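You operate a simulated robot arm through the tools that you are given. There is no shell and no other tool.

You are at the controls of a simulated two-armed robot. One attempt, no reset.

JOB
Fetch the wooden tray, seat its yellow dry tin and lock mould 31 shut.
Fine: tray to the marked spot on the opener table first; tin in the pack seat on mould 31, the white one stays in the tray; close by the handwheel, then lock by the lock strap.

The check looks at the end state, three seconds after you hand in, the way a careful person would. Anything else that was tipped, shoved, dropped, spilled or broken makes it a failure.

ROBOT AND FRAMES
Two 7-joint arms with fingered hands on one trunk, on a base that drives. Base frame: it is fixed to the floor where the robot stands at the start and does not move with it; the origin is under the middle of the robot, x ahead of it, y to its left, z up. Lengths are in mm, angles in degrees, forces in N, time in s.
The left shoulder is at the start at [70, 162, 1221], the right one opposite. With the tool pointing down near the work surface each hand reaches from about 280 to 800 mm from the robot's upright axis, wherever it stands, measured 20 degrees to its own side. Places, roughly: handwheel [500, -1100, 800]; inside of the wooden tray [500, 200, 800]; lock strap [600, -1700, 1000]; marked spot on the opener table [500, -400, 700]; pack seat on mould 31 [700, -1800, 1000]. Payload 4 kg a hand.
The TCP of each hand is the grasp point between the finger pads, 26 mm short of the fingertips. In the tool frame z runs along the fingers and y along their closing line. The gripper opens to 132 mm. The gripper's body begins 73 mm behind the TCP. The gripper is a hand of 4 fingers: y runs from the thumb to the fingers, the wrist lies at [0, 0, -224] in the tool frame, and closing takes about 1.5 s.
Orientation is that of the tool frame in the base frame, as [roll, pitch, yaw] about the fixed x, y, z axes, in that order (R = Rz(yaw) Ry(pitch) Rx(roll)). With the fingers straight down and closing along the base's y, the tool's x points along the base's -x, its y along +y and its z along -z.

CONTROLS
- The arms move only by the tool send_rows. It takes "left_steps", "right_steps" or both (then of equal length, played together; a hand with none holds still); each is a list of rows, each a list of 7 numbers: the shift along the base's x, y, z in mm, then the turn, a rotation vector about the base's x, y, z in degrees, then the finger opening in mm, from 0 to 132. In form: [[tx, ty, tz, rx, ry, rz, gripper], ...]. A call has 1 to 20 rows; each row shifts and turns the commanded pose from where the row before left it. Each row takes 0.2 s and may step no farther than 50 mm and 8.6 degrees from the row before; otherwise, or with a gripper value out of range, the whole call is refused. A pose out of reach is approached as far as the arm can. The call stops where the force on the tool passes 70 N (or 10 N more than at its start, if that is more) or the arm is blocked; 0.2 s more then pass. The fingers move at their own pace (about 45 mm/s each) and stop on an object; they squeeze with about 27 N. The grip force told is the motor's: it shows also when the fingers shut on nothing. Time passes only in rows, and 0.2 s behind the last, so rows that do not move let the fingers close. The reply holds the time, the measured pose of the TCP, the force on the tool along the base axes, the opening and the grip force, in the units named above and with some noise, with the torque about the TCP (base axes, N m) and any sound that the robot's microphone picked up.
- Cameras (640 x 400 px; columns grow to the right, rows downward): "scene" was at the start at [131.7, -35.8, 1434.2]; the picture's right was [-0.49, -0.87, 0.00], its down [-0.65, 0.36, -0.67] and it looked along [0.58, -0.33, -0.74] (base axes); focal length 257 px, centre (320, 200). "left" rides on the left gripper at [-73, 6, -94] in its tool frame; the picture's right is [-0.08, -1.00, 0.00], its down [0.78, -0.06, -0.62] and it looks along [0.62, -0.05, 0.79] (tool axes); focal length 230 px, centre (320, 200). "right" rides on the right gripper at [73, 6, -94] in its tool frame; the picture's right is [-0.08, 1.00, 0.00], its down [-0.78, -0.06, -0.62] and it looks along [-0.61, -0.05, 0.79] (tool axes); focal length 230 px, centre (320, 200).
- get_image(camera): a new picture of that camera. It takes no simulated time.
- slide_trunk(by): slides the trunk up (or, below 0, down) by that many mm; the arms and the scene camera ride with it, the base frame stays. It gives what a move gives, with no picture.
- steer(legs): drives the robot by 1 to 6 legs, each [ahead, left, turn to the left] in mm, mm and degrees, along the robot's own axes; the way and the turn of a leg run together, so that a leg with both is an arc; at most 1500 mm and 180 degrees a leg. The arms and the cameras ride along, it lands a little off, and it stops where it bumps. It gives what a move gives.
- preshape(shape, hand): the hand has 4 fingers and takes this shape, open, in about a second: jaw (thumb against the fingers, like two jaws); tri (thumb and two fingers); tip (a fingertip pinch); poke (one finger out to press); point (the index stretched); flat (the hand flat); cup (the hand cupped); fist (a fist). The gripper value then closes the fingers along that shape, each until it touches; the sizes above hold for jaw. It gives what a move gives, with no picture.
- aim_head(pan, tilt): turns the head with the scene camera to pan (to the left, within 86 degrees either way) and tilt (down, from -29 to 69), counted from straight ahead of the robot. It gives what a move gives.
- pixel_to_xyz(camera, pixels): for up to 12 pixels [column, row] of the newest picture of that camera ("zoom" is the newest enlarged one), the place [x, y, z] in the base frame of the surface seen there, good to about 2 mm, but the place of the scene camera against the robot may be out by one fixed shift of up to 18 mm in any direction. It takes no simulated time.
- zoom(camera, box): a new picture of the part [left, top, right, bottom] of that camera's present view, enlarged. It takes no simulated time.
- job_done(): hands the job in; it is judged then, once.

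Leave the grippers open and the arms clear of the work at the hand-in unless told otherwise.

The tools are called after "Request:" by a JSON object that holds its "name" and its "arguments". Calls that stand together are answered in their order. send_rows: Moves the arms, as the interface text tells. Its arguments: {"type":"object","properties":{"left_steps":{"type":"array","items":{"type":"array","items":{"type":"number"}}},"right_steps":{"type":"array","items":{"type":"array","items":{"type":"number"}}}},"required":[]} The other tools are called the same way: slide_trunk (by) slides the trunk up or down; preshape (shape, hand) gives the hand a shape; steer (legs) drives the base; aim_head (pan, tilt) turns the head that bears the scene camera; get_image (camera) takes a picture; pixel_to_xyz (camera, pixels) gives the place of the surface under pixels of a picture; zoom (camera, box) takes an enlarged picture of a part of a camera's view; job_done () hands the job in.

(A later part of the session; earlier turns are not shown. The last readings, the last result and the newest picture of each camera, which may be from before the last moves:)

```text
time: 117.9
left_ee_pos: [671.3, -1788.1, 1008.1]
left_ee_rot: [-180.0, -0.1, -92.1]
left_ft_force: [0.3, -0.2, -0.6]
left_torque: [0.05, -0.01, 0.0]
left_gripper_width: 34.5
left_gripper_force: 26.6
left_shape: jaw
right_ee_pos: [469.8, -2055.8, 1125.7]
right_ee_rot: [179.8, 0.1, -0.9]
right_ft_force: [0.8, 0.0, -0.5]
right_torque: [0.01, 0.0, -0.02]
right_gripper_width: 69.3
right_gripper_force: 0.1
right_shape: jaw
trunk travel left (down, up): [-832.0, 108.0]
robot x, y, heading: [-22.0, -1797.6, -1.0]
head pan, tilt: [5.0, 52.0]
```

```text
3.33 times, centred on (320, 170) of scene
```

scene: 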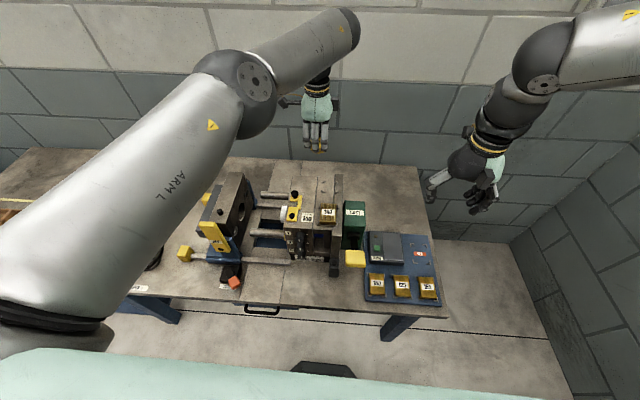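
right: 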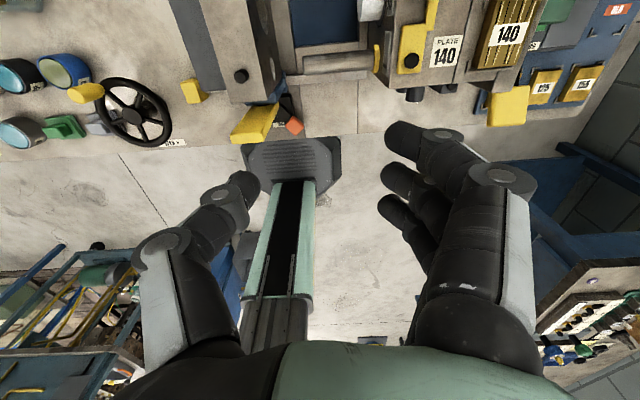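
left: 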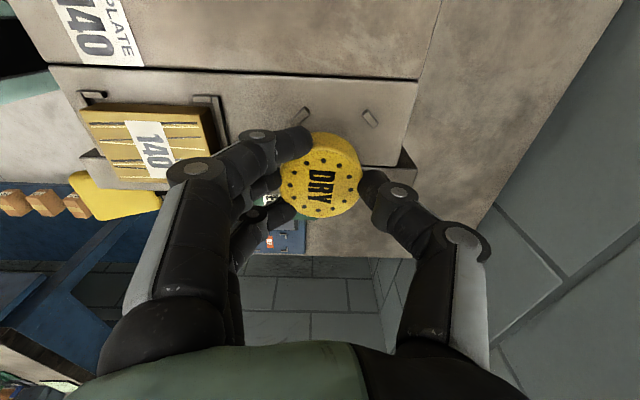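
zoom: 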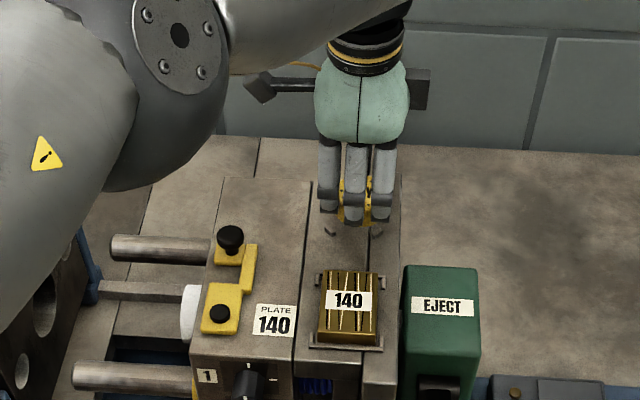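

The arm came up 8 mm short in x (it's reaching too far inward). I'll raise by trunk 60, drive the robot 60 mm right and 15 mm ahead, then bring the hand back left.

Request:
{"name": "slide_trunk", "arguments": {"by": 60}}

Request:
{"name": "steer", "arguments": {"legs": [[0, -60, 0.8]]}}

Request:
{"name": "send_rows", "arguments": {"left_steps": [[3, 20, 0, 0, 0, 0, 0], [3, 20, 0, 0, 0, 0, 0], [3, 20, 0, 0, 0, 0, 0], [0, 0, 0, 0, 0, 0, 0], [0, 0, 0, 0, 0, 0, 0]]}}

Request:
{"name": "get_image", "arguments": {"camera": "left"}}

```text
time: 118.9
left_ee_pos: [671.5, -1788.9, 1068.0]
left_ee_rot: [-179.9, 0.0, -92.0]
left_ft_force: [-0.1, 0.6, -0.7]
left_torque: [0.05, -0.02, -0.03]
left_gripper_width: 34.7
left_gripper_force: 26.7
left_shape: jaw
right_ee_pos: [470.6, -2054.1, 1184.4]
right_ee_rot: [179.9, 0.1, -0.9]
right_ft_force: [0.6, 0.6, -0.1]
right_torque: [-0.04, -0.03, -0.03]
right_gripper_width: 69.3
right_gripper_force: 0.1
right_shape: jaw
trunk travel left (down, up): [-892.0, 48.0]
robot x, y, heading: [-21.8, -1799.9, -0.7]
head pan, tilt: [5.0, 52.0]
```

```text
time: 119.8
left_ee_pos: [672.0, -1827.3, 1068.1]
left_ee_rot: [179.9, -0.5, -91.0]
left_ft_force: [0.6, 1.2, 0.0]
left_torque: [-0.08, 0.01, 0.01]
left_gripper_width: 34.6
left_gripper_force: 26.9
left_shape: jaw
right_ee_pos: [474.5, -2096.8, 1188.0]
right_ee_rot: [179.4, 0.1, 0.2]
right_ft_force: [-1.2, 1.5, 0.0]
right_torque: [-0.08, 0.01, -0.03]
right_gripper_width: 68.9
right_gripper_force: 0.0
right_shape: jaw
trunk travel left (down, up): [-892.0, 48.0]
robot x, y, heading: [-17.4, -1858.8, 0.1]
head pan, tilt: [5.0, 52.0]
```

```text
time: 121.0
left_ee_pos: [679.3, -1774.0, 1066.4]
left_ee_rot: [180.0, -0.1, -91.1]
left_ft_force: [0.3, 0.6, -0.8]
left_torque: [0.0, 0.02, 0.0]
left_gripper_width: 34.2
left_gripper_force: 26.6
left_shape: jaw
right_ee_pos: [473.9, -2103.8, 1186.0]
right_ee_rot: [179.8, 0.0, 0.0]
right_ft_force: [0.5, -0.3, -0.6]
right_torque: [0.0, 0.03, 0.01]
right_gripper_width: 69.3
right_gripper_force: 0.1
right_shape: jaw
trunk travel left (down, up): [-892.0, 48.0]
robot x, y, heading: [-21.5, -1859.4, -0.0]
head pan, tilt: [5.0, 52.0]
```

```text
taken
```

left: 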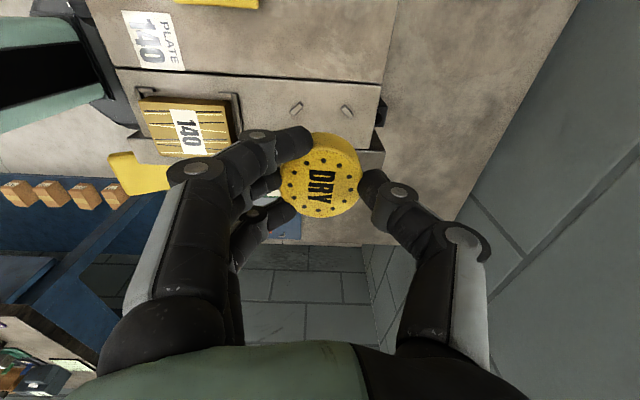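

Now in reach. The peg midpoint at (321.5,108.5) puts the seat centre at [680, −1784.4]. I'll shift −12 mm in y, then lower by trunk 60 and check.

Request:
{"name": "send_rows", "arguments": {"left_steps": [[0.5, -6, 0, 0, 0, 0, 0], [0, -6, 0, 0, 0, 0, 0], [0, 0, 0, 0, 0, 0, 0]]}}

Request:
{"name": "slide_trunk", "arguments": {"by": -60}}

Request:
{"name": "get_image", "arguments": {"camera": "left"}}

Request:
{"name": "zoom", "arguments": {"camera": "scene", "box": [280, 110, 400, 230]}}

```text
time: 121.8
left_ee_pos: [681.5, -1786.9, 1067.3]
left_ee_rot: [-180.0, 0.1, -91.1]
left_ft_force: [0.3, 0.1, 0.2]
left_torque: [-0.02, -0.03, 0.03]
left_gripper_width: 34.4
left_gripper_force: 27.1
left_shape: jaw
right_ee_pos: [473.8, -2106.9, 1185.0]
right_ee_rot: [179.8, 0.0, 0.0]
right_ft_force: [-0.5, -0.8, 0.4]
right_torque: [-0.03, -0.01, 0.0]
right_gripper_width: 69.1
right_gripper_force: 0.0
right_shape: jaw
trunk travel left (down, up): [-892.0, 48.0]
robot x, y, heading: [-19.3, -1858.2, -0.1]
head pan, tilt: [5.0, 52.0]
```

```text
time: 122.8
left_ee_pos: [680.6, -1788.4, 1008.5]
left_ee_rot: [-179.9, 0.0, -91.0]
left_ft_force: [0.3, 0.3, -0.2]
left_torque: [0.01, 0.03, -0.02]
left_gripper_width: 34.4
left_gripper_force: 27.4
left_shape: jaw
right_ee_pos: [472.5, -2104.4, 1126.1]
right_ee_rot: [179.9, 0.1, 0.2]
right_ft_force: [-0.2, 0.2, -0.5]
right_torque: [0.03, 0.03, -0.01]
right_gripper_width: 69.2
right_gripper_force: 0.0
right_shape: jaw
trunk travel left (down, up): [-832.0, 108.0]
robot x, y, heading: [-20.5, -1856.2, 0.0]
head pan, tilt: [5.0, 52.0]
```

```text
taken
```

left: 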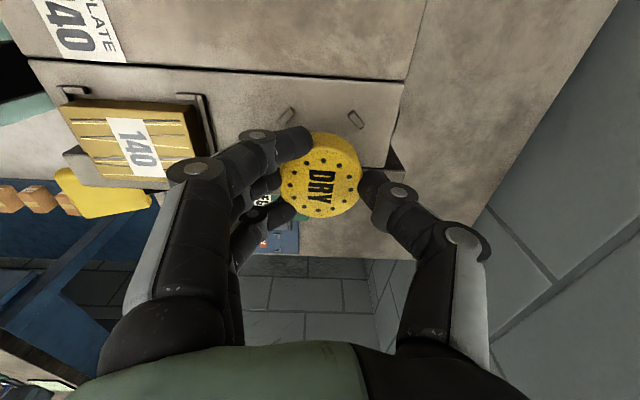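

```text
3.33 times, centred on (340, 170) of scene
```

zoom: 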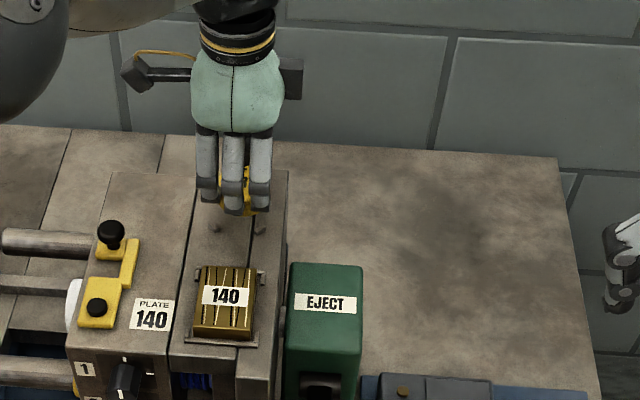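

Peg midpoint at (320.5,117.5): the tin is centred over the seat within about 1–2 mm. I'll lower 18 mm, then in 3 mm steps watching the force.

Request:
{"name": "slide_trunk", "arguments": {"by": -18}}

Request:
{"name": "slide_trunk", "arguments": {"by": -4}}

Request:
{"name": "get_image", "arguments": {"camera": "left"}}

```text
time: 123.5
left_ee_pos: [681.6, -1787.8, 988.6]
left_ee_rot: [180.0, 0.1, -91.0]
left_ft_force: [-0.1, -0.3, -0.6]
left_torque: [0.0, -0.04, -0.05]
left_gripper_width: 34.2
left_gripper_force: 27.2
left_shape: jaw
right_ee_pos: [474.4, -2105.3, 1108.0]
right_ee_rot: [179.8, 0.2, 0.1]
right_ft_force: [-0.3, -0.2, 0.3]
right_torque: [0.02, 0.01, -0.02]
right_gripper_width: 69.3
right_gripper_force: 0.1
right_shape: jaw
trunk travel left (down, up): [-814.0, 126.0]
robot x, y, heading: [-23.3, -1858.3, 0.2]
head pan, tilt: [5.0, 52.0]
```

```text
time: 124.0
left_ee_pos: [681.4, -1788.3, 985.8]
left_ee_rot: [180.0, 0.0, -91.1]
left_ft_force: [0.8, -0.3, 0.5]
left_torque: [-0.02, 0.01, 0.01]
left_gripper_width: 34.3
left_gripper_force: 27.3
left_shape: jaw
right_ee_pos: [472.8, -2105.1, 1104.1]
right_ee_rot: [179.9, 0.1, 0.0]
right_ft_force: [0.6, -0.8, -0.1]
right_torque: [-0.01, 0.01, 0.0]
right_gripper_width: 69.4
right_gripper_force: 0.0
right_shape: jaw
trunk travel left (down, up): [-810.0, 130.0]
robot x, y, heading: [-17.5, -1856.9, 0.3]
head pan, tilt: [5.0, 52.0]
```

```text
taken
```

left: 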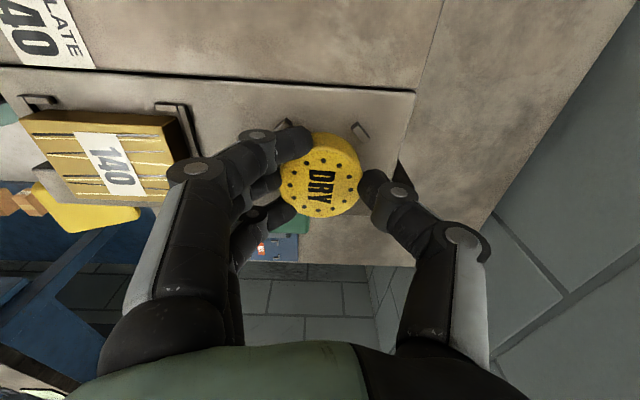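

No contact yet. I'll continue 2 mm at a time.

Request:
{"name": "slide_trunk", "arguments": {"by": -2}}

Request:
{"name": "slide_trunk", "arguments": {"by": -2}}

```text
time: 124.5
left_ee_pos: [681.8, -1787.7, 985.0]
left_ee_rot: [-179.9, 0.0, -91.1]
left_ft_force: [0.7, 1.2, 8.6]
left_torque: [-0.01, 0.1, -0.01]
left_gripper_width: 34.4
left_gripper_force: 26.7
left_shape: jaw
right_ee_pos: [473.7, -2105.2, 1102.2]
right_ee_rot: [179.8, 0.0, 0.1]
right_ft_force: [0.7, 0.5, -0.2]
right_torque: [-0.03, 0.01, -0.02]
right_gripper_width: 69.1
right_gripper_force: 0.1
right_shape: jaw
trunk travel left (down, up): [-808.0, 132.0]
robot x, y, heading: [-20.3, -1860.4, -0.0]
head pan, tilt: [5.0, 52.0]
```

```text
time: 125.1
left_ee_pos: [681.2, -1787.3, 984.8]
left_ee_rot: [-179.7, 0.1, -91.1]
left_ft_force: [1.0, 0.4, 19.0]
left_torque: [0.0, 0.07, 0.03]
left_gripper_width: 34.8
left_gripper_force: 27.3
left_shape: jaw
right_ee_pos: [471.6, -2106.2, 1101.2]
right_ee_rot: [179.9, -0.1, 0.0]
right_ft_force: [-0.1, -0.4, -0.7]
right_torque: [0.02, 0.03, 0.01]
right_gripper_width: 69.2
right_gripper_force: 0.0
right_shape: jaw
trunk travel left (down, up): [-806.0, 134.0]
robot x, y, heading: [-19.4, -1858.9, 0.3]
head pan, tilt: [5.0, 52.0]
```

Contact at TCP z 985, just where the tin bottom should meet the seat. I'll relieve 3 mm and open the hand to 58.

Request:
{"name": "slide_trunk", "arguments": {"by": 2.5}}

Request:
{"name": "send_rows", "arguments": {"left_steps": [[0, 0, 0, 0, 0, 0, 45], [0, 0, 0, 0, 0, 0, 50], [0, 0, 0, 0, 0, 0, 58], [0, 0, 0, 0, 0, 0, 58], [0, 0, 0, 0, 0, 0, 58], [0, 0, 0, 0, 0, 0, 58]]}}

Request:
{"name": "get_image", "arguments": {"camera": "left"}}

```text
time: 125.6
left_ee_pos: [680.9, -1788.5, 984.6]
left_ee_rot: [-179.9, 0.0, -91.1]
left_ft_force: [4.7, 0.5, 11.5]
left_torque: [-0.02, -0.13, 0.01]
left_gripper_width: 35.1
left_gripper_force: 27.2
left_shape: jaw
right_ee_pos: [473.0, -2105.0, 1103.2]
right_ee_rot: [180.0, 0.0, 0.1]
right_ft_force: [-0.8, 0.9, -0.1]
right_torque: [0.0, 0.01, 0.0]
right_gripper_width: 68.9
right_gripper_force: 0.1
right_shape: jaw
trunk travel left (down, up): [-808.0, 132.0]
robot x, y, heading: [-17.1, -1861.4, 0.3]
head pan, tilt: [5.0, 52.0]
```

```text
time: 127.0
left_ee_pos: [680.4, -1787.7, 982.9]
left_ee_rot: [-180.0, 0.1, -91.0]
left_ft_force: [-0.2, -0.1, -0.5]
left_torque: [0.02, 0.03, 0.02]
left_gripper_width: 57.1
left_gripper_force: 0.1
left_shape: jaw
right_ee_pos: [473.5, -2105.2, 1102.6]
right_ee_rot: [179.8, 0.1, 0.1]
right_ft_force: [-0.5, -0.4, 0.4]
right_torque: [-0.04, -0.02, 0.0]
right_gripper_width: 69.3
right_gripper_force: 0.1
right_shape: jaw
trunk travel left (down, up): [-808.0, 132.0]
robot x, y, heading: [-18.7, -1860.5, 0.1]
head pan, tilt: [5.0, 52.0]
```

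```text
taken
```

left: 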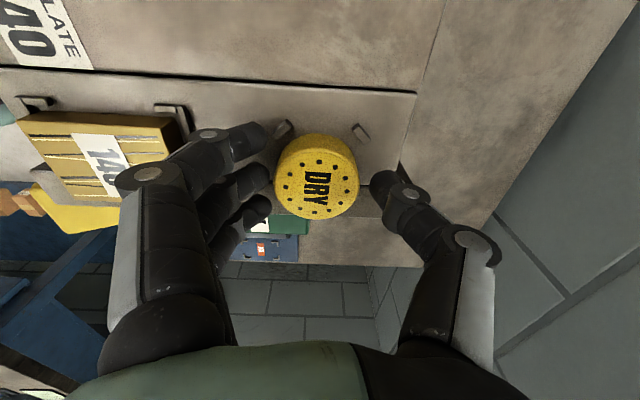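

The tin is released, standing between the fingers at (316,176). I'll raise the trunk 100 and check the seating.

Request:
{"name": "slide_trunk", "arguments": {"by": 100}}

Request:
{"name": "get_image", "arguments": {"camera": "left"}}

Request:
{"name": "zoom", "arguments": {"camera": "left", "box": [260, 80, 400, 180]}}

```text
time: 128.3
left_ee_pos: [681.6, -1788.1, 1083.3]
left_ee_rot: [180.0, 0.0, -91.0]
left_ft_force: [-0.5, -0.2, 1.1]
left_torque: [-0.02, 0.03, -0.01]
left_gripper_width: 57.3
left_gripper_force: 0.1
left_shape: jaw
right_ee_pos: [474.4, -2106.5, 1202.8]
right_ee_rot: [179.9, 0.0, 0.2]
right_ft_force: [-0.1, 0.6, -0.1]
right_torque: [0.01, 0.0, -0.01]
right_gripper_width: 69.2
right_gripper_force: 0.2
right_shape: jaw
trunk travel left (down, up): [-908.0, 32.0]
robot x, y, heading: [-22.6, -1861.5, 0.2]
head pan, tilt: [5.0, 52.0]
```

```text
taken
```

left: 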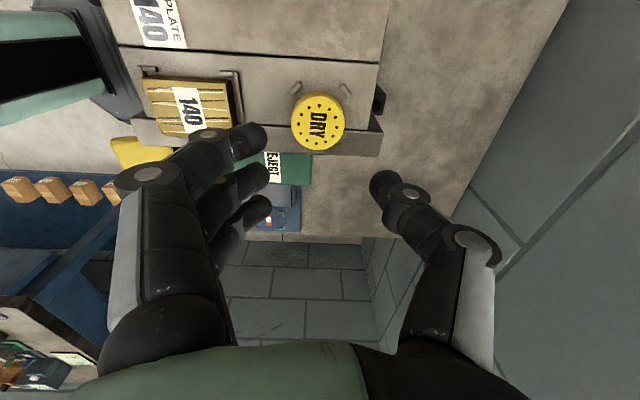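

```text
4.00 times, centred on (330, 130) of left
```

zoom: 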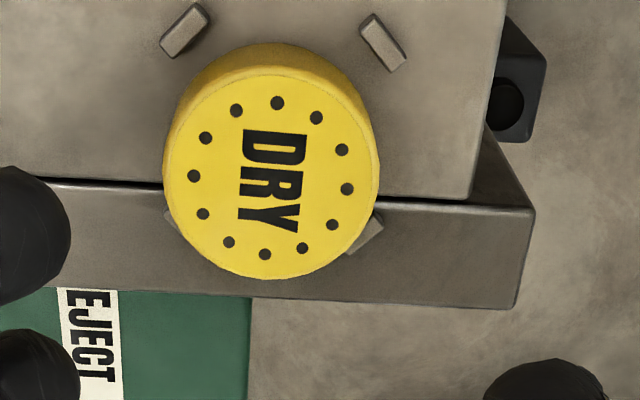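

The tin looks seated inside the four pegs. I'll check its top for level and height at several points.

Request:
{"name": "pixel_to_xyz", "arguments": {"camera": "zoom", "pixels": [[270, 175], [185, 175], [355, 175], [270, 90], [270, 265], [185, 30], [383, 42], [370, 237], [172, 222], [270, 52], [280, 20], [440, 250]]}}

```text
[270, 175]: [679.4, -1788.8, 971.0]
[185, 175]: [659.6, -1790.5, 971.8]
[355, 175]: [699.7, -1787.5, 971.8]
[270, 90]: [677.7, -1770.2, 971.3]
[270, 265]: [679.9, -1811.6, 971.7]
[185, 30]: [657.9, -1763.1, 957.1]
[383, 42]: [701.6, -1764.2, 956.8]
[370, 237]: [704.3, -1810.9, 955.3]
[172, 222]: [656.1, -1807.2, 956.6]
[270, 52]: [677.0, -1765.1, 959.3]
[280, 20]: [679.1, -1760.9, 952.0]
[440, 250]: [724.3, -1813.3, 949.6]
```

The tin is level at z≈971.5 and inside the pegs: seated. Next the handwheel. I'll tuck the right arm back and higher so it clears the machine, and pull the left hand back.

Request:
{"name": "send_rows", "arguments": {"left_steps": [[-25, 0, 5, 0, 0, 0, 70], [-25, 0, 5, 0, 0, 0, 70], [-25, 0, 5, 0, 0, 0, 70], [-25, 0, 5, 0, 0, 0, 70], [-25, 0, 0, 0, 0, 0, 70], [-25, 0, 0, 0, 0, 0, 70], [-25, 0, 0, 0, 0, 0, 70], [0, 0, 0, 0, 0, 0, 70]], "right_steps": [[-21, -21, 22, 0, 0, 0, 70], [-21, -22, 22, 0, 0, 0, 70], [-21, -22, 22, 0, 0, 0, 70], [-21, -22, 22, 0, 0, 0, 70], [-21, -22, 22, 0, 0, 0, 70], [-20, -22, 22, 0, 0, 0, 70], [-20, -22, 22, 0, 0, 0, 70], [0, 0, 0, 0, 0, 0, 70]]}}

Request:
{"name": "steer", "arguments": {"legs": [[0, 655, 0]]}}

Request:
{"name": "aim_head", "arguments": {"pan": 0, "tilt": 52}}

Request:
{"name": "get_image", "arguments": {"camera": "scene"}}

Request:
{"name": "get_image", "arguments": {"camera": "left"}}

```text
time: 130.1
left_ee_pos: [506.2, -1786.0, 1102.0]
left_ee_rot: [180.0, 0.1, -91.1]
left_ft_force: [0.6, -0.2, 0.4]
left_torque: [-0.04, 0.01, 0.0]
left_gripper_width: 68.9
left_gripper_force: 0.2
left_shape: jaw
right_ee_pos: [329.0, -2259.9, 1357.4]
right_ee_rot: [179.9, 0.1, 0.1]
right_ft_force: [0.1, -0.2, 0.6]
right_torque: [-0.01, 0.02, 0.02]
right_gripper_width: 69.5
right_gripper_force: 0.0
right_shape: jaw
trunk travel left (down, up): [-908.0, 32.0]
robot x, y, heading: [-20.8, -1858.0, 0.4]
head pan, tilt: [5.0, 52.0]
```

```text
time: 133.8
left_ee_pos: [508.0, -1139.4, 1103.3]
left_ee_rot: [-180.0, -0.1, -91.6]
left_ft_force: [0.4, 0.2, -0.1]
left_torque: [0.0, -0.01, -0.01]
left_gripper_width: 69.3
left_gripper_force: 0.1
left_shape: jaw
right_ee_pos: [326.0, -1611.3, 1355.2]
right_ee_rot: [179.9, 0.2, -0.4]
right_ft_force: [0.3, 0.3, 0.1]
right_torque: [0.03, 0.01, 0.0]
right_gripper_width: 69.1
right_gripper_force: 0.0
right_shape: jaw
trunk travel left (down, up): [-908.0, 32.0]
robot x, y, heading: [-19.5, -1206.3, 0.0]
head pan, tilt: [5.0, 52.0]
```

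```text
time: 134.4
left_ee_pos: [507.8, -1138.8, 1103.2]
left_ee_rot: [180.0, 0.0, -91.7]
left_ft_force: [0.7, 0.4, 0.4]
left_torque: [0.02, -0.04, -0.02]
left_gripper_width: 69.3
left_gripper_force: 0.1
left_shape: jaw
right_ee_pos: [326.4, -1609.5, 1356.0]
right_ee_rot: [180.0, 0.1, -0.3]
right_ft_force: [0.5, -1.4, 0.9]
right_torque: [0.01, 0.01, 0.0]
right_gripper_width: 69.5
right_gripper_force: 0.0
right_shape: jaw
trunk travel left (down, up): [-908.0, 32.0]
robot x, y, heading: [-21.5, -1205.1, -0.2]
head pan, tilt: [0.0, 52.0]
```

```text
taken
```

scene: 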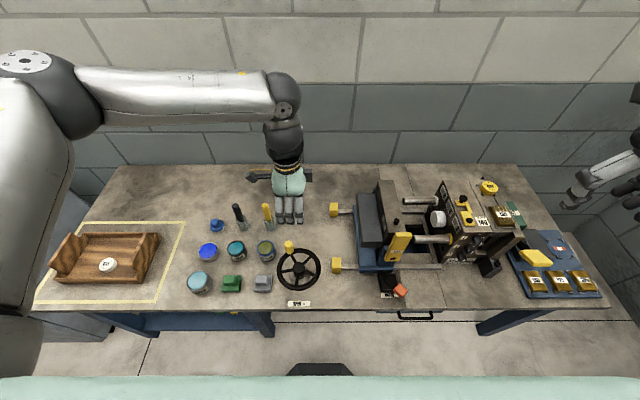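

```text
taken
```

left: 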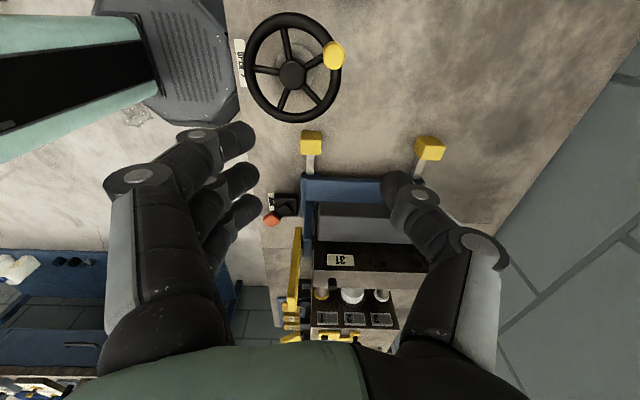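

I'll measure the wheel with the left camera: hub (293,75), knob (334,54), and zoom on labels and the machine with both cameras.

Request:
{"name": "pixel_to_xyz", "arguments": {"camera": "left", "pixels": [[293, 75], [334, 54], [247, 75], [338, 85], [285, 16], [300, 118], [325, 70], [312, 150], [431, 148], [270, 218], [340, 260], [295, 240]]}}

Request:
{"name": "zoom", "arguments": {"camera": "left", "box": [230, 0, 370, 130]}}

Request:
{"name": "zoom", "arguments": {"camera": "scene", "box": [260, 180, 460, 320]}}

Request:
{"name": "zoom", "arguments": {"camera": "scene", "box": [360, 170, 540, 310]}}

```text
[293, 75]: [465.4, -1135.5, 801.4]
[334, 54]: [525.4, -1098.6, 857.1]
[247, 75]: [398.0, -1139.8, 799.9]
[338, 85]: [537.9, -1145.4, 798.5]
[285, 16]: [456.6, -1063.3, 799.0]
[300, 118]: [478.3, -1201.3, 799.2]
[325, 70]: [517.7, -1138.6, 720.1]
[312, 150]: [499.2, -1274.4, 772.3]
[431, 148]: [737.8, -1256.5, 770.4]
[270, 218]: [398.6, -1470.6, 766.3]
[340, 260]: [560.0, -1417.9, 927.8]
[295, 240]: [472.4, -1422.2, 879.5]
```

```text
3.08 times, centred on (300, 65) of left
```

zoom: 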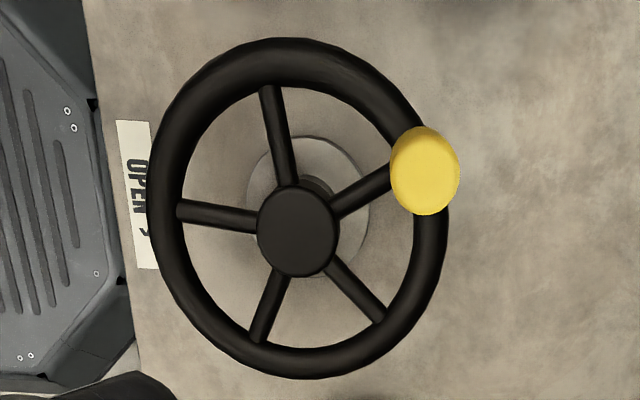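

```text
2.86 times, centred on (360, 250) of scene
```

zoom: 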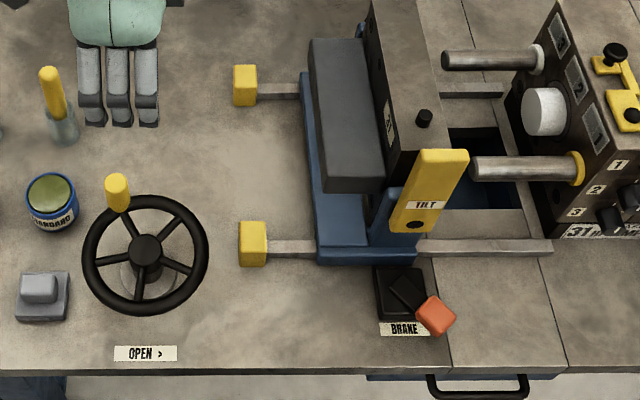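

```text
2.86 times, centred on (450, 240) of scene
```

zoom: 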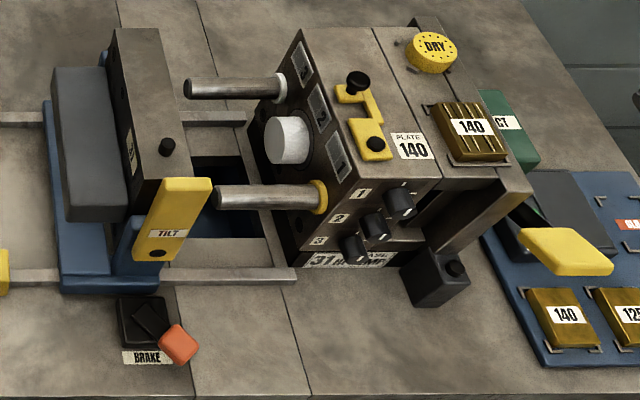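

The wheel lies flat: centre ≈[467.5, −1133.5], crank knob at [525, −1099], top z 857, radius ≈67.6 mm. "OPEN >" at the front means the front edge moves right to open (counter-clockwise from above), so closing is clockwise. I'll bring the open left hand above the knob.

Request:
{"name": "send_rows", "arguments": {"left_steps": [[9, 20, -20, 0, 0, 0, 80], [9, 20, -20, 0, 0, 0, 80], [0, 0, 0, 0, 0, 0, 80]]}}

Request:
{"name": "slide_trunk", "arguments": {"by": -130}}

Request:
{"name": "get_image", "arguments": {"camera": "left"}}

Request:
{"name": "get_image", "arguments": {"camera": "scene"}}

```text
time: 135.2
left_ee_pos: [526.6, -1098.4, 1064.7]
left_ee_rot: [180.0, -0.1, -91.6]
left_ft_force: [0.2, -0.2, -0.3]
left_torque: [0.02, -0.01, -0.01]
left_gripper_width: 79.6
left_gripper_force: 0.1
left_shape: jaw
right_ee_pos: [326.0, -1611.7, 1356.1]
right_ee_rot: [179.9, 0.1, -0.4]
right_ft_force: [-0.3, -0.4, -0.2]
right_torque: [-0.01, -0.01, -0.02]
right_gripper_width: 69.2
right_gripper_force: 0.1
right_shape: jaw
trunk travel left (down, up): [-908.0, 32.0]
robot x, y, heading: [-21.7, -1203.5, -0.4]
head pan, tilt: [0.0, 52.0]
```

```text
time: 136.8
left_ee_pos: [526.0, -1097.3, 934.2]
left_ee_rot: [180.0, 0.0, -91.6]
left_ft_force: [-1.3, 0.3, 0.0]
left_torque: [-0.01, 0.04, 0.02]
left_gripper_width: 79.4
left_gripper_force: 0.1
left_shape: jaw
right_ee_pos: [326.1, -1609.8, 1226.6]
right_ee_rot: [179.7, 0.1, -0.2]
right_ft_force: [0.2, -0.9, -0.3]
right_torque: [0.02, -0.03, 0.03]
right_gripper_width: 69.2
right_gripper_force: 0.1
right_shape: jaw
trunk travel left (down, up): [-778.0, 162.0]
robot x, y, heading: [-19.9, -1204.8, -0.4]
head pan, tilt: [0.0, 52.0]
```

```text
taken
```

left: 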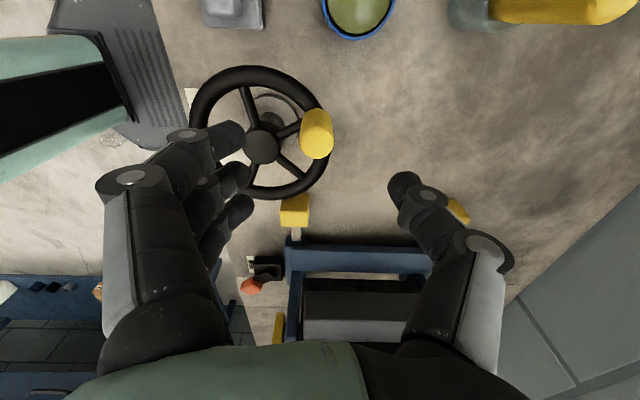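

```text
taken
```

scene: 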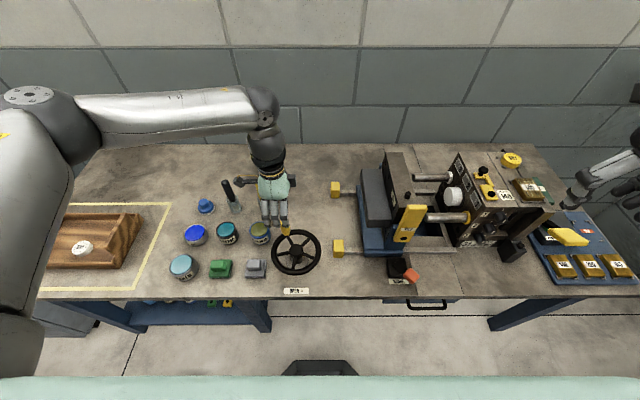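

Request:
{"name": "pixel_to_xyz", "arguments": {"camera": "left", "pixels": [[317, 125], [303, 128], [332, 128], [317, 112], [317, 140], [263, 147], [257, 72], [258, 193]]}}

Request:
{"name": "zoom", "arguments": {"camera": "left", "box": [240, 60, 400, 200]}}

```text
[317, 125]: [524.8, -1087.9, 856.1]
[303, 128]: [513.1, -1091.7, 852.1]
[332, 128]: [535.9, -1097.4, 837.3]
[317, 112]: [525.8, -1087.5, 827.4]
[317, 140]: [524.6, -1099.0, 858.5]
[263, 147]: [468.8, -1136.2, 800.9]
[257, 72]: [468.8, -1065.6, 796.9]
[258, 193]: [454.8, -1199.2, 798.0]
```

```text
2.86 times, centred on (320, 130) of left
```

zoom: 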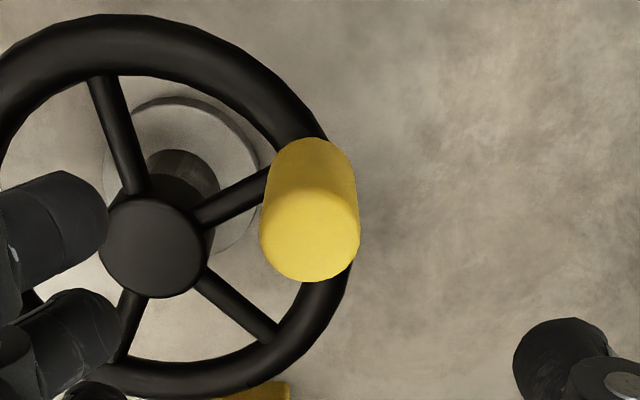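

Knob centre ≈[524.5, −1100], diameter ≈26. I'll align and lower 92 mm by trunk so the fingertips stop ~10 mm above the rim.

Request:
{"name": "send_rows", "arguments": {"left_steps": [[-1.5, -2.5, 0, 0, 0, 0, 70], [0, 0, 0, 0, 0, 0, 70]]}}

Request:
{"name": "slide_trunk", "arguments": {"by": -92}}

Request:
{"name": "get_image", "arguments": {"camera": "left"}}

```text
time: 137.4
left_ee_pos: [524.9, -1101.0, 935.1]
left_ee_rot: [-180.0, -0.1, -91.7]
left_ft_force: [0.3, -0.3, 0.3]
left_torque: [-0.01, -0.02, 0.01]
left_gripper_width: 70.7
left_gripper_force: 0.0
left_shape: jaw
right_ee_pos: [325.9, -1610.6, 1226.0]
right_ee_rot: [180.0, 0.0, -0.3]
right_ft_force: [-0.3, -1.0, 0.1]
right_torque: [-0.02, 0.0, -0.02]
right_gripper_width: 69.2
right_gripper_force: 0.0
right_shape: jaw
trunk travel left (down, up): [-778.0, 162.0]
robot x, y, heading: [-19.7, -1205.2, -0.1]
head pan, tilt: [0.0, 52.0]
```

```text
time: 138.7
left_ee_pos: [525.5, -1100.8, 843.4]
left_ee_rot: [179.9, -0.1, -91.6]
left_ft_force: [-0.8, 0.0, -1.0]
left_torque: [0.04, 0.0, -0.01]
left_gripper_width: 71.0
left_gripper_force: 0.1
left_shape: jaw
right_ee_pos: [326.0, -1611.0, 1134.1]
right_ee_rot: [179.8, 0.1, -0.3]
right_ft_force: [0.1, 0.5, -0.3]
right_torque: [-0.02, 0.02, 0.04]
right_gripper_width: 69.3
right_gripper_force: 0.1
right_shape: jaw
trunk travel left (down, up): [-686.0, 254.0]
robot x, y, heading: [-18.3, -1204.9, -0.1]
head pan, tilt: [0.0, 52.0]
```

```text
taken
```

left: 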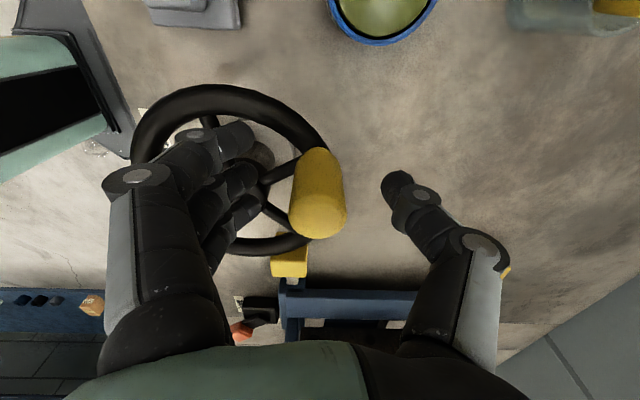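

The knob stands between thumb and fingers. I'll close the hand.

Request:
{"name": "send_rows", "arguments": {"left_steps": [[0, 0, 0, 0, 0, 0, 0], [0, 0, 0, 0, 0, 0, 0], [0, 0, 0, 0, 0, 0, 0], [0, 0, 0, 0, 0, 0, 0], [0, 0, 0, 0, 0, 0, 0], [0, 0, 0, 0, 0, 0, 0], [0, 0, 0, 0, 0, 0, 0]]}}

Request:
{"name": "get_image", "arguments": {"camera": "left"}}

```text
time: 140.3
left_ee_pos: [526.9, -1099.3, 842.8]
left_ee_rot: [-179.9, -0.1, -91.5]
left_ft_force: [10.6, 0.7, -0.6]
left_torque: [0.05, -0.1, 0.04]
left_gripper_width: 7.9
left_gripper_force: 26.9
left_shape: jaw
right_ee_pos: [327.9, -1609.4, 1133.4]
right_ee_rot: [-180.0, 0.3, -0.3]
right_ft_force: [-1.0, 0.0, 0.4]
right_torque: [0.05, 0.05, -0.02]
right_gripper_width: 69.1
right_gripper_force: 0.1
right_shape: jaw
trunk travel left (down, up): [-686.0, 254.0]
robot x, y, heading: [-20.2, -1209.7, -0.6]
head pan, tilt: [0.0, 52.0]
```

```text
taken
```

left: 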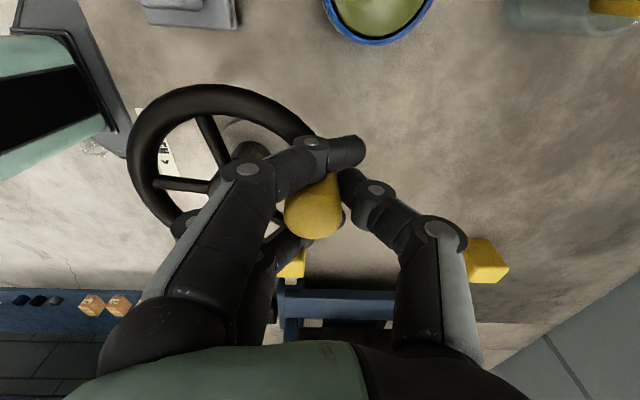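

The fingers cage the knob. I'll test a small clockwise turn (30°), and see the force and the carriage.

Request:
{"name": "send_rows", "arguments": {"left_steps": [[3.8, -7.8, 0, 0, 0, 0, 0], [2.8, -8.3, 0, 0, 0, 0, 0], [1.7, -8.6, 0, 0, 0, 0, 0], [0.6, -8.8, 0, 0, 0, 0, 0], [0, 0, 0, 0, 0, 0, 0]]}}

Request:
{"name": "get_image", "arguments": {"camera": "left"}}

Request:
{"name": "get_image", "arguments": {"camera": "scene"}}

Request:
{"name": "pixel_to_xyz", "arguments": {"camera": "scene", "pixels": [[407, 215], [390, 200], [300, 255]]}}

```text
time: 141.5
left_ee_pos: [535.7, -1136.5, 843.1]
left_ee_rot: [-179.9, -0.1, -91.6]
left_ft_force: [18.1, 4.4, 4.5]
left_torque: [0.1, -0.24, 0.04]
left_gripper_width: 8.1
left_gripper_force: 26.8
left_shape: jaw
right_ee_pos: [328.2, -1609.0, 1133.7]
right_ee_rot: [179.8, 0.2, -0.2]
right_ft_force: [-0.3, 0.6, 1.1]
right_torque: [-0.03, 0.02, -0.01]
right_gripper_width: 69.2
right_gripper_force: 0.0
right_shape: jaw
trunk travel left (down, up): [-686.0, 254.0]
robot x, y, heading: [-22.6, -1207.3, -0.3]
head pan, tilt: [0.0, 52.0]
```

```text
taken
```

left: 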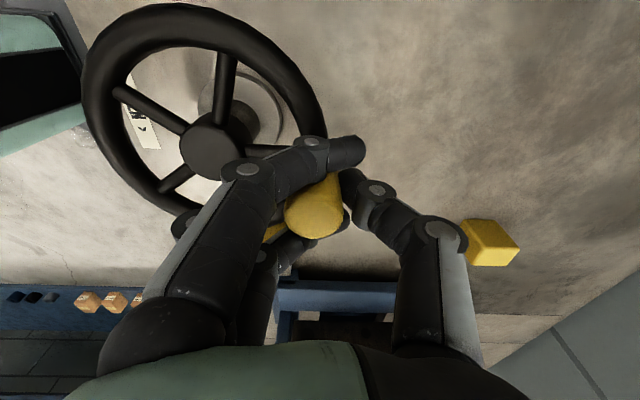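

```text
taken
```

scene: 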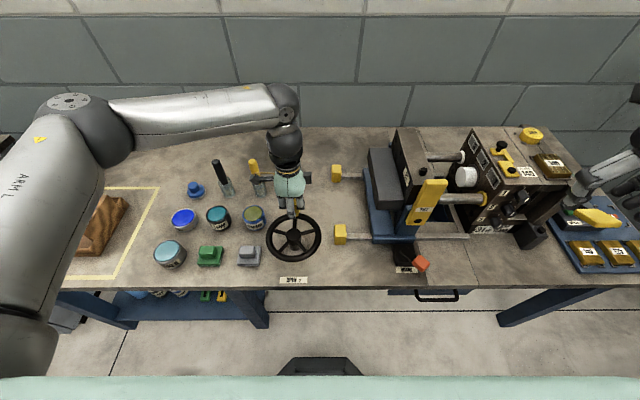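

```text
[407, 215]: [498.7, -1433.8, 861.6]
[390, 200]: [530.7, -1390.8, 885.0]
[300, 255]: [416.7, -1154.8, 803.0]
```

The wheel turned 30° freely with moderate force. I'll continue clockwise 90° more and check how the carriage responds.

Request:
{"name": "send_rows", "arguments": {"left_steps": [[-2.6, -17.4, 0, 0, 0, 0, 0], [-7.02, -16.14, 0, 0, 0, 0, 0], [-10.95, -13.77, 0, 0, 0, 0, 0], [-14.14, -10.47, 0, 0, 0, 0, 0], [-16.37, -6.45, 0, 0, 0, 0, 0], [-17.48, -1.99, 0, 0, 0, 0, 0], [0, 0, 0, 0, 0, 0, 0]]}}

Request:
{"name": "get_image", "arguments": {"camera": "left"}}

Request:
{"name": "get_image", "arguments": {"camera": "scene"}}

```text
time: 143.1
left_ee_pos: [464.7, -1201.8, 842.1]
left_ee_rot: [179.8, 0.0, -91.6]
left_ft_force: [0.9, -12.7, -0.5]
left_torque: [-0.15, 0.13, 0.08]
left_gripper_width: 7.6
left_gripper_force: 27.1
left_shape: jaw
right_ee_pos: [325.6, -1611.8, 1133.3]
right_ee_rot: [179.8, 0.2, -0.3]
right_ft_force: [0.5, 0.1, -0.5]
right_torque: [0.01, -0.01, -0.01]
right_gripper_width: 69.5
right_gripper_force: 0.0
right_shape: jaw
trunk travel left (down, up): [-686.0, 254.0]
robot x, y, heading: [-21.9, -1207.4, -0.3]
head pan, tilt: [0.0, 52.0]
```

```text
taken
```

left: 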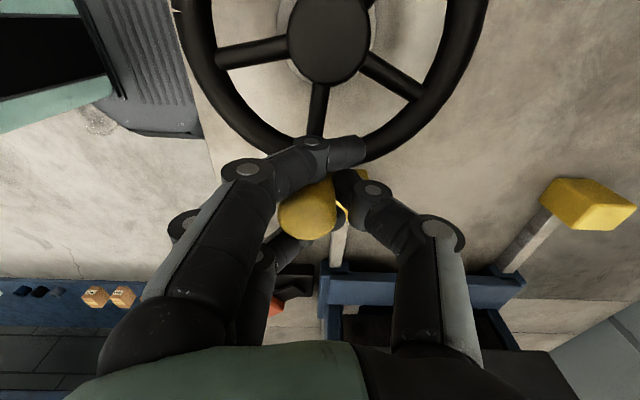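

```text
taken
```

scene: 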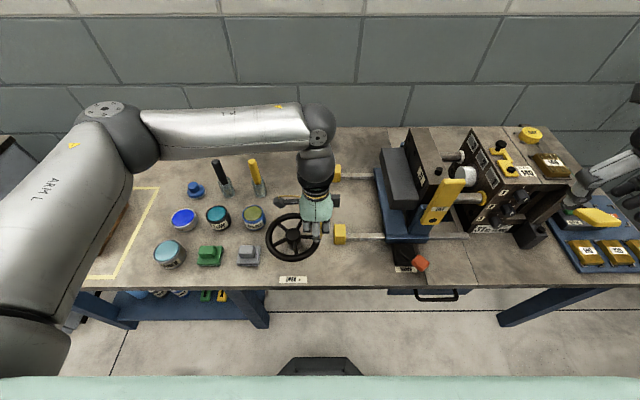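

Clockwise closes: the carriage moved toward the fixed block by about 30 mm. I'll continue another 180°.

Request:
{"name": "send_rows", "arguments": {"left_steps": [[-17.4, 2.6, 0, 0, 0, 0, 0], [-16.14, 7.02, 0, 0, 0, 0, 0], [-13.77, 10.95, 0, 0, 0, 0, 0], [-10.47, 14.14, 0, 0, 0, 0, 0], [-6.45, 16.37, 0, 0, 0, 0, 0], [-1.99, 17.48, 0, 0, 0, 0, 0], [2.6, 17.4, 0, 0, 0, 0, 0], [7.02, 16.14, 0, 0, 0, 0, 0], [10.95, 13.77, 0, 0, 0, 0, 0], [0, 0, 0, 0, 0, 0, 0]]}}

Request:
{"name": "get_image", "arguments": {"camera": "left"}}

Request:
{"name": "get_image", "arguments": {"camera": "scene"}}

```text
time: 145.3
left_ee_pos: [420.4, -1086.6, 842.5]
left_ee_rot: [179.9, -0.1, -91.6]
left_ft_force: [10.7, -17.9, -5.6]
left_torque: [-0.17, -0.14, 0.14]
left_gripper_width: 7.6
left_gripper_force: 27.3
left_shape: jaw
right_ee_pos: [328.0, -1611.5, 1133.6]
right_ee_rot: [179.9, 0.2, -0.3]
right_ft_force: [0.6, -0.2, -0.1]
right_torque: [0.01, 0.0, 0.0]
right_gripper_width: 69.4
right_gripper_force: 0.0
right_shape: jaw
trunk travel left (down, up): [-686.0, 254.0]
robot x, y, heading: [-21.4, -1208.4, -0.4]
head pan, tilt: [0.0, 52.0]
```

```text
taken
```

left: 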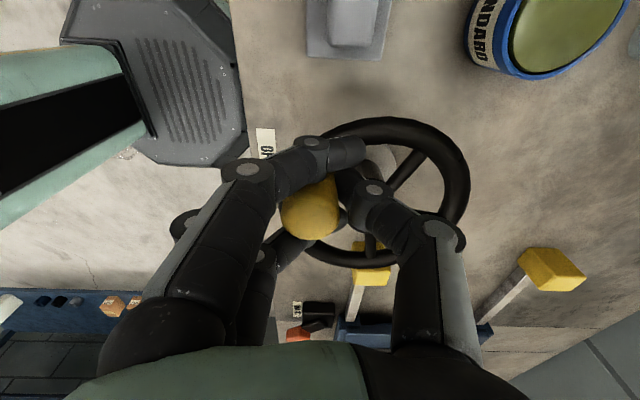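

```text
taken
```

scene: 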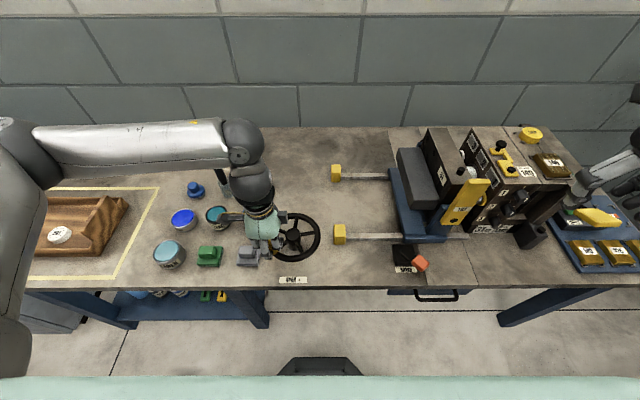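

Request:
{"name": "zoom", "arguments": {"camera": "scene", "box": [380, 110, 560, 270]}}

Request:
{"name": "pixel_to_xyz", "arguments": {"camera": "scene", "pixels": [[451, 150], [463, 168], [457, 160], [480, 145], [490, 165], [465, 195]]}}

```text
2.50 times, centred on (470, 190) of scene
```

zoom: 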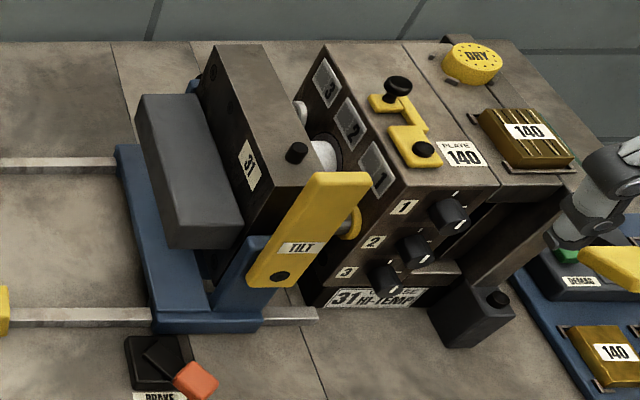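

```text
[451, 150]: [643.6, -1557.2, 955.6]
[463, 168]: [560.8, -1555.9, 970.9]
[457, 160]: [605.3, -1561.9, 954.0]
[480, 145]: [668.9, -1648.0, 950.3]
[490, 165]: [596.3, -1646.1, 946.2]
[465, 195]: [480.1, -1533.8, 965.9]
```

About 80 mm of gap remains. I'll continue through the rest of the turn.

Request:
{"name": "send_rows", "arguments": {"left_steps": [[14.14, 10.47, 0, 0, 0, 0, 0], [16.37, 6.45, 0, 0, 0, 0, 0], [17.48, 1.99, 0, 0, 0, 0, 0], [17.4, -2.6, 0, 0, 0, 0, 0], [16.14, -7.02, 0, 0, 0, 0, 0], [13.77, -10.95, 0, 0, 0, 0, 0], [10.47, -14.14, 0, 0, 0, 0, 0], [6.45, -16.37, 0, 0, 0, 0, 0], [1.99, -17.48, 0, 0, 0, 0, 0], [-2.6, -17.4, 0, 0, 0, 0, 0], [-7.02, -16.14, 0, 0, 0, 0, 0], [0, 0, 0, 0, 0, 0, 0]]}}

Request:
{"name": "get_image", "arguments": {"camera": "left"}}

Request:
{"name": "get_image", "arguments": {"camera": "scene"}}

Request:
{"name": "zoom", "arguments": {"camera": "scene", "box": [380, 110, 560, 270]}}

```text
time: 147.9
left_ee_pos: [527.6, -1167.5, 844.0]
left_ee_rot: [-179.8, -0.2, -91.5]
left_ft_force: [23.8, 0.0, 6.4]
left_torque: [0.04, -0.47, -0.01]
left_gripper_width: 8.5
left_gripper_force: 26.6
left_shape: jaw
right_ee_pos: [327.8, -1609.5, 1133.5]
right_ee_rot: [179.8, 0.2, -0.3]
right_ft_force: [-0.4, -1.1, -0.5]
right_torque: [0.01, -0.02, 0.03]
right_gripper_width: 69.2
right_gripper_force: 0.0
right_shape: jaw
trunk travel left (down, up): [-686.0, 254.0]
robot x, y, heading: [-18.8, -1210.1, -0.3]
head pan, tilt: [0.0, 52.0]
```

```text
taken
```

left: 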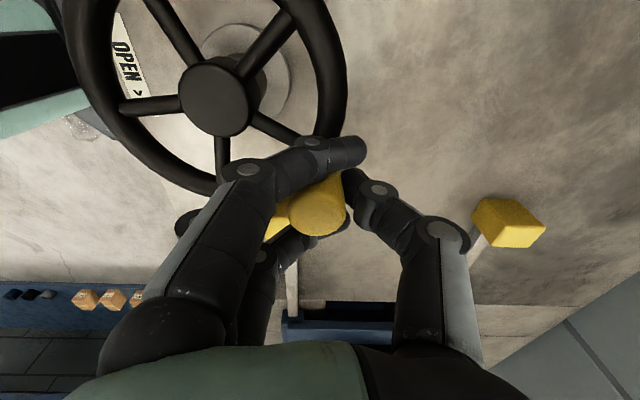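

```text
taken
```

scene: 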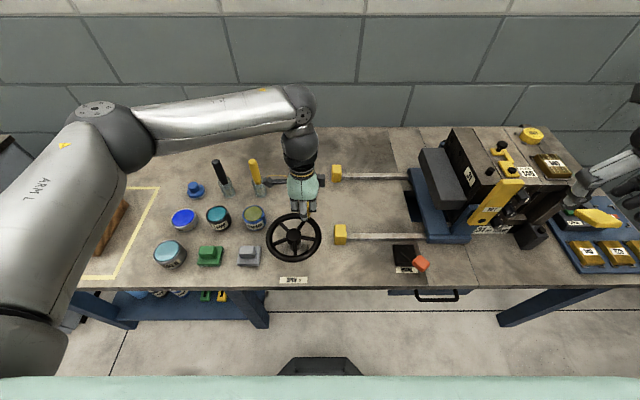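

```text
2.50 times, centred on (470, 190) of scene
```

zoom: 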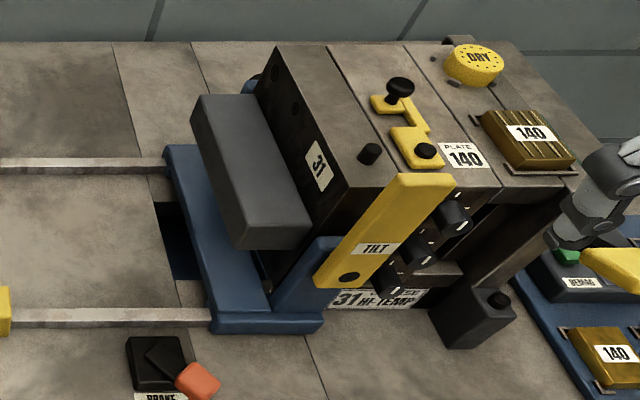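

The halves look nearly together. I'll keep turning in small steps until it stops, watching the force.

Request:
{"name": "send_rows", "arguments": {"left_steps": [[-5, -7.3, 0, 0, 0, 0, 0], [-5.9, -6.5, 0, 0, 0, 0, 0], [-6.7, -5.7, 0, 0, 0, 0, 0], [0, 0, 0, 0, 0, 0, 0]]}}

Request:
{"name": "zoom", "arguments": {"camera": "scene", "box": [430, 120, 530, 200]}}

Request:
{"name": "get_image", "arguments": {"camera": "left"}}

```text
time: 149.0
left_ee_pos: [521.8, -1172.3, 843.3]
left_ee_rot: [-178.5, 1.3, -90.0]
left_ft_force: [26.7, 16.2, 0.5]
left_torque: [-0.04, -0.41, -0.06]
left_gripper_width: 10.1
left_gripper_force: 26.5
left_shape: jaw
right_ee_pos: [330.8, -1610.2, 1132.0]
right_ee_rot: [179.9, 0.2, -0.2]
right_ft_force: [-0.2, -1.1, -0.4]
right_torque: [0.05, -0.06, -0.03]
right_gripper_width: 69.2
right_gripper_force: 0.0
right_shape: jaw
trunk travel left (down, up): [-686.0, 254.0]
robot x, y, heading: [-18.3, -1206.4, -0.3]
head pan, tilt: [0.0, 52.0]
stopped in row 4 (left hand): the force on the tool passed its limit at 70 N (the readings are from after the stop); the commanded pose is now the measured one
```

```text
5.00 times, centred on (480, 160) of scene
```

zoom: 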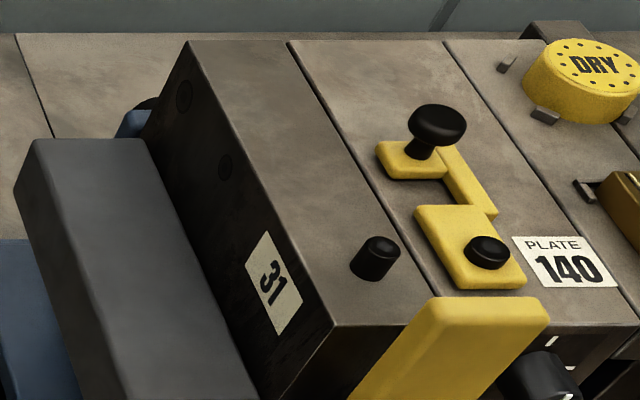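

```text
taken
```

left: 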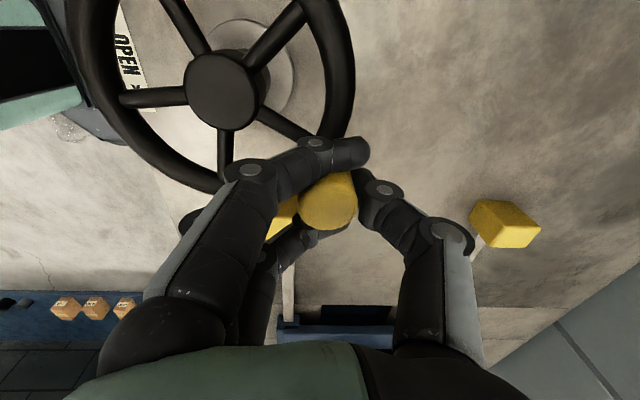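

The wheel hit its end stop (force limit reached): the mould is shut. I'll open the hand, then raise the trunk.

Request:
{"name": "send_rows", "arguments": {"left_steps": [[0, 0, 0, 0, 0, 0, 70], [0, 0, 0, 0, 0, 0, 80], [0, 0, 0, 0, 0, 0, 80], [0, 0, 0, 0, 0, 0, 80], [0, 0, 0, 0, 0, 0, 80], [0, 0, 0, 0, 0, 0, 80]]}}

Request:
{"name": "get_image", "arguments": {"camera": "left"}}

```text
time: 150.4
left_ee_pos: [515.5, -1177.2, 844.8]
left_ee_rot: [-178.9, 0.9, -90.5]
left_ft_force: [0.3, 0.1, -0.8]
left_torque: [0.02, 0.0, 0.0]
left_gripper_width: 79.6
left_gripper_force: 0.1
left_shape: jaw
right_ee_pos: [327.2, -1607.2, 1135.1]
right_ee_rot: [179.8, 0.1, -0.3]
right_ft_force: [0.5, 0.1, 0.0]
right_torque: [-0.01, 0.01, -0.03]
right_gripper_width: 68.9
right_gripper_force: 0.0
right_shape: jaw
trunk travel left (down, up): [-686.0, 254.0]
robot x, y, heading: [-18.8, -1202.9, 0.0]
head pan, tilt: [0.0, 52.0]
```

```text
taken
```

left: 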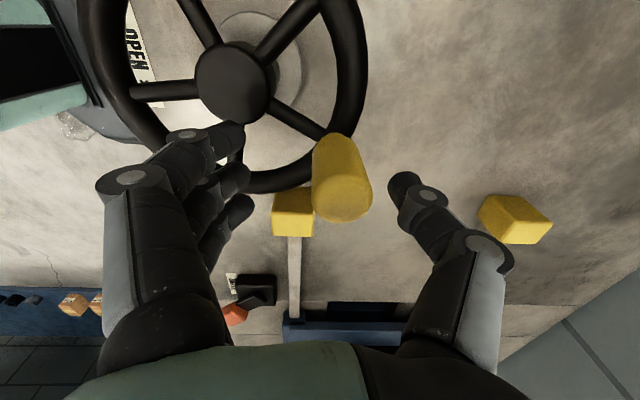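

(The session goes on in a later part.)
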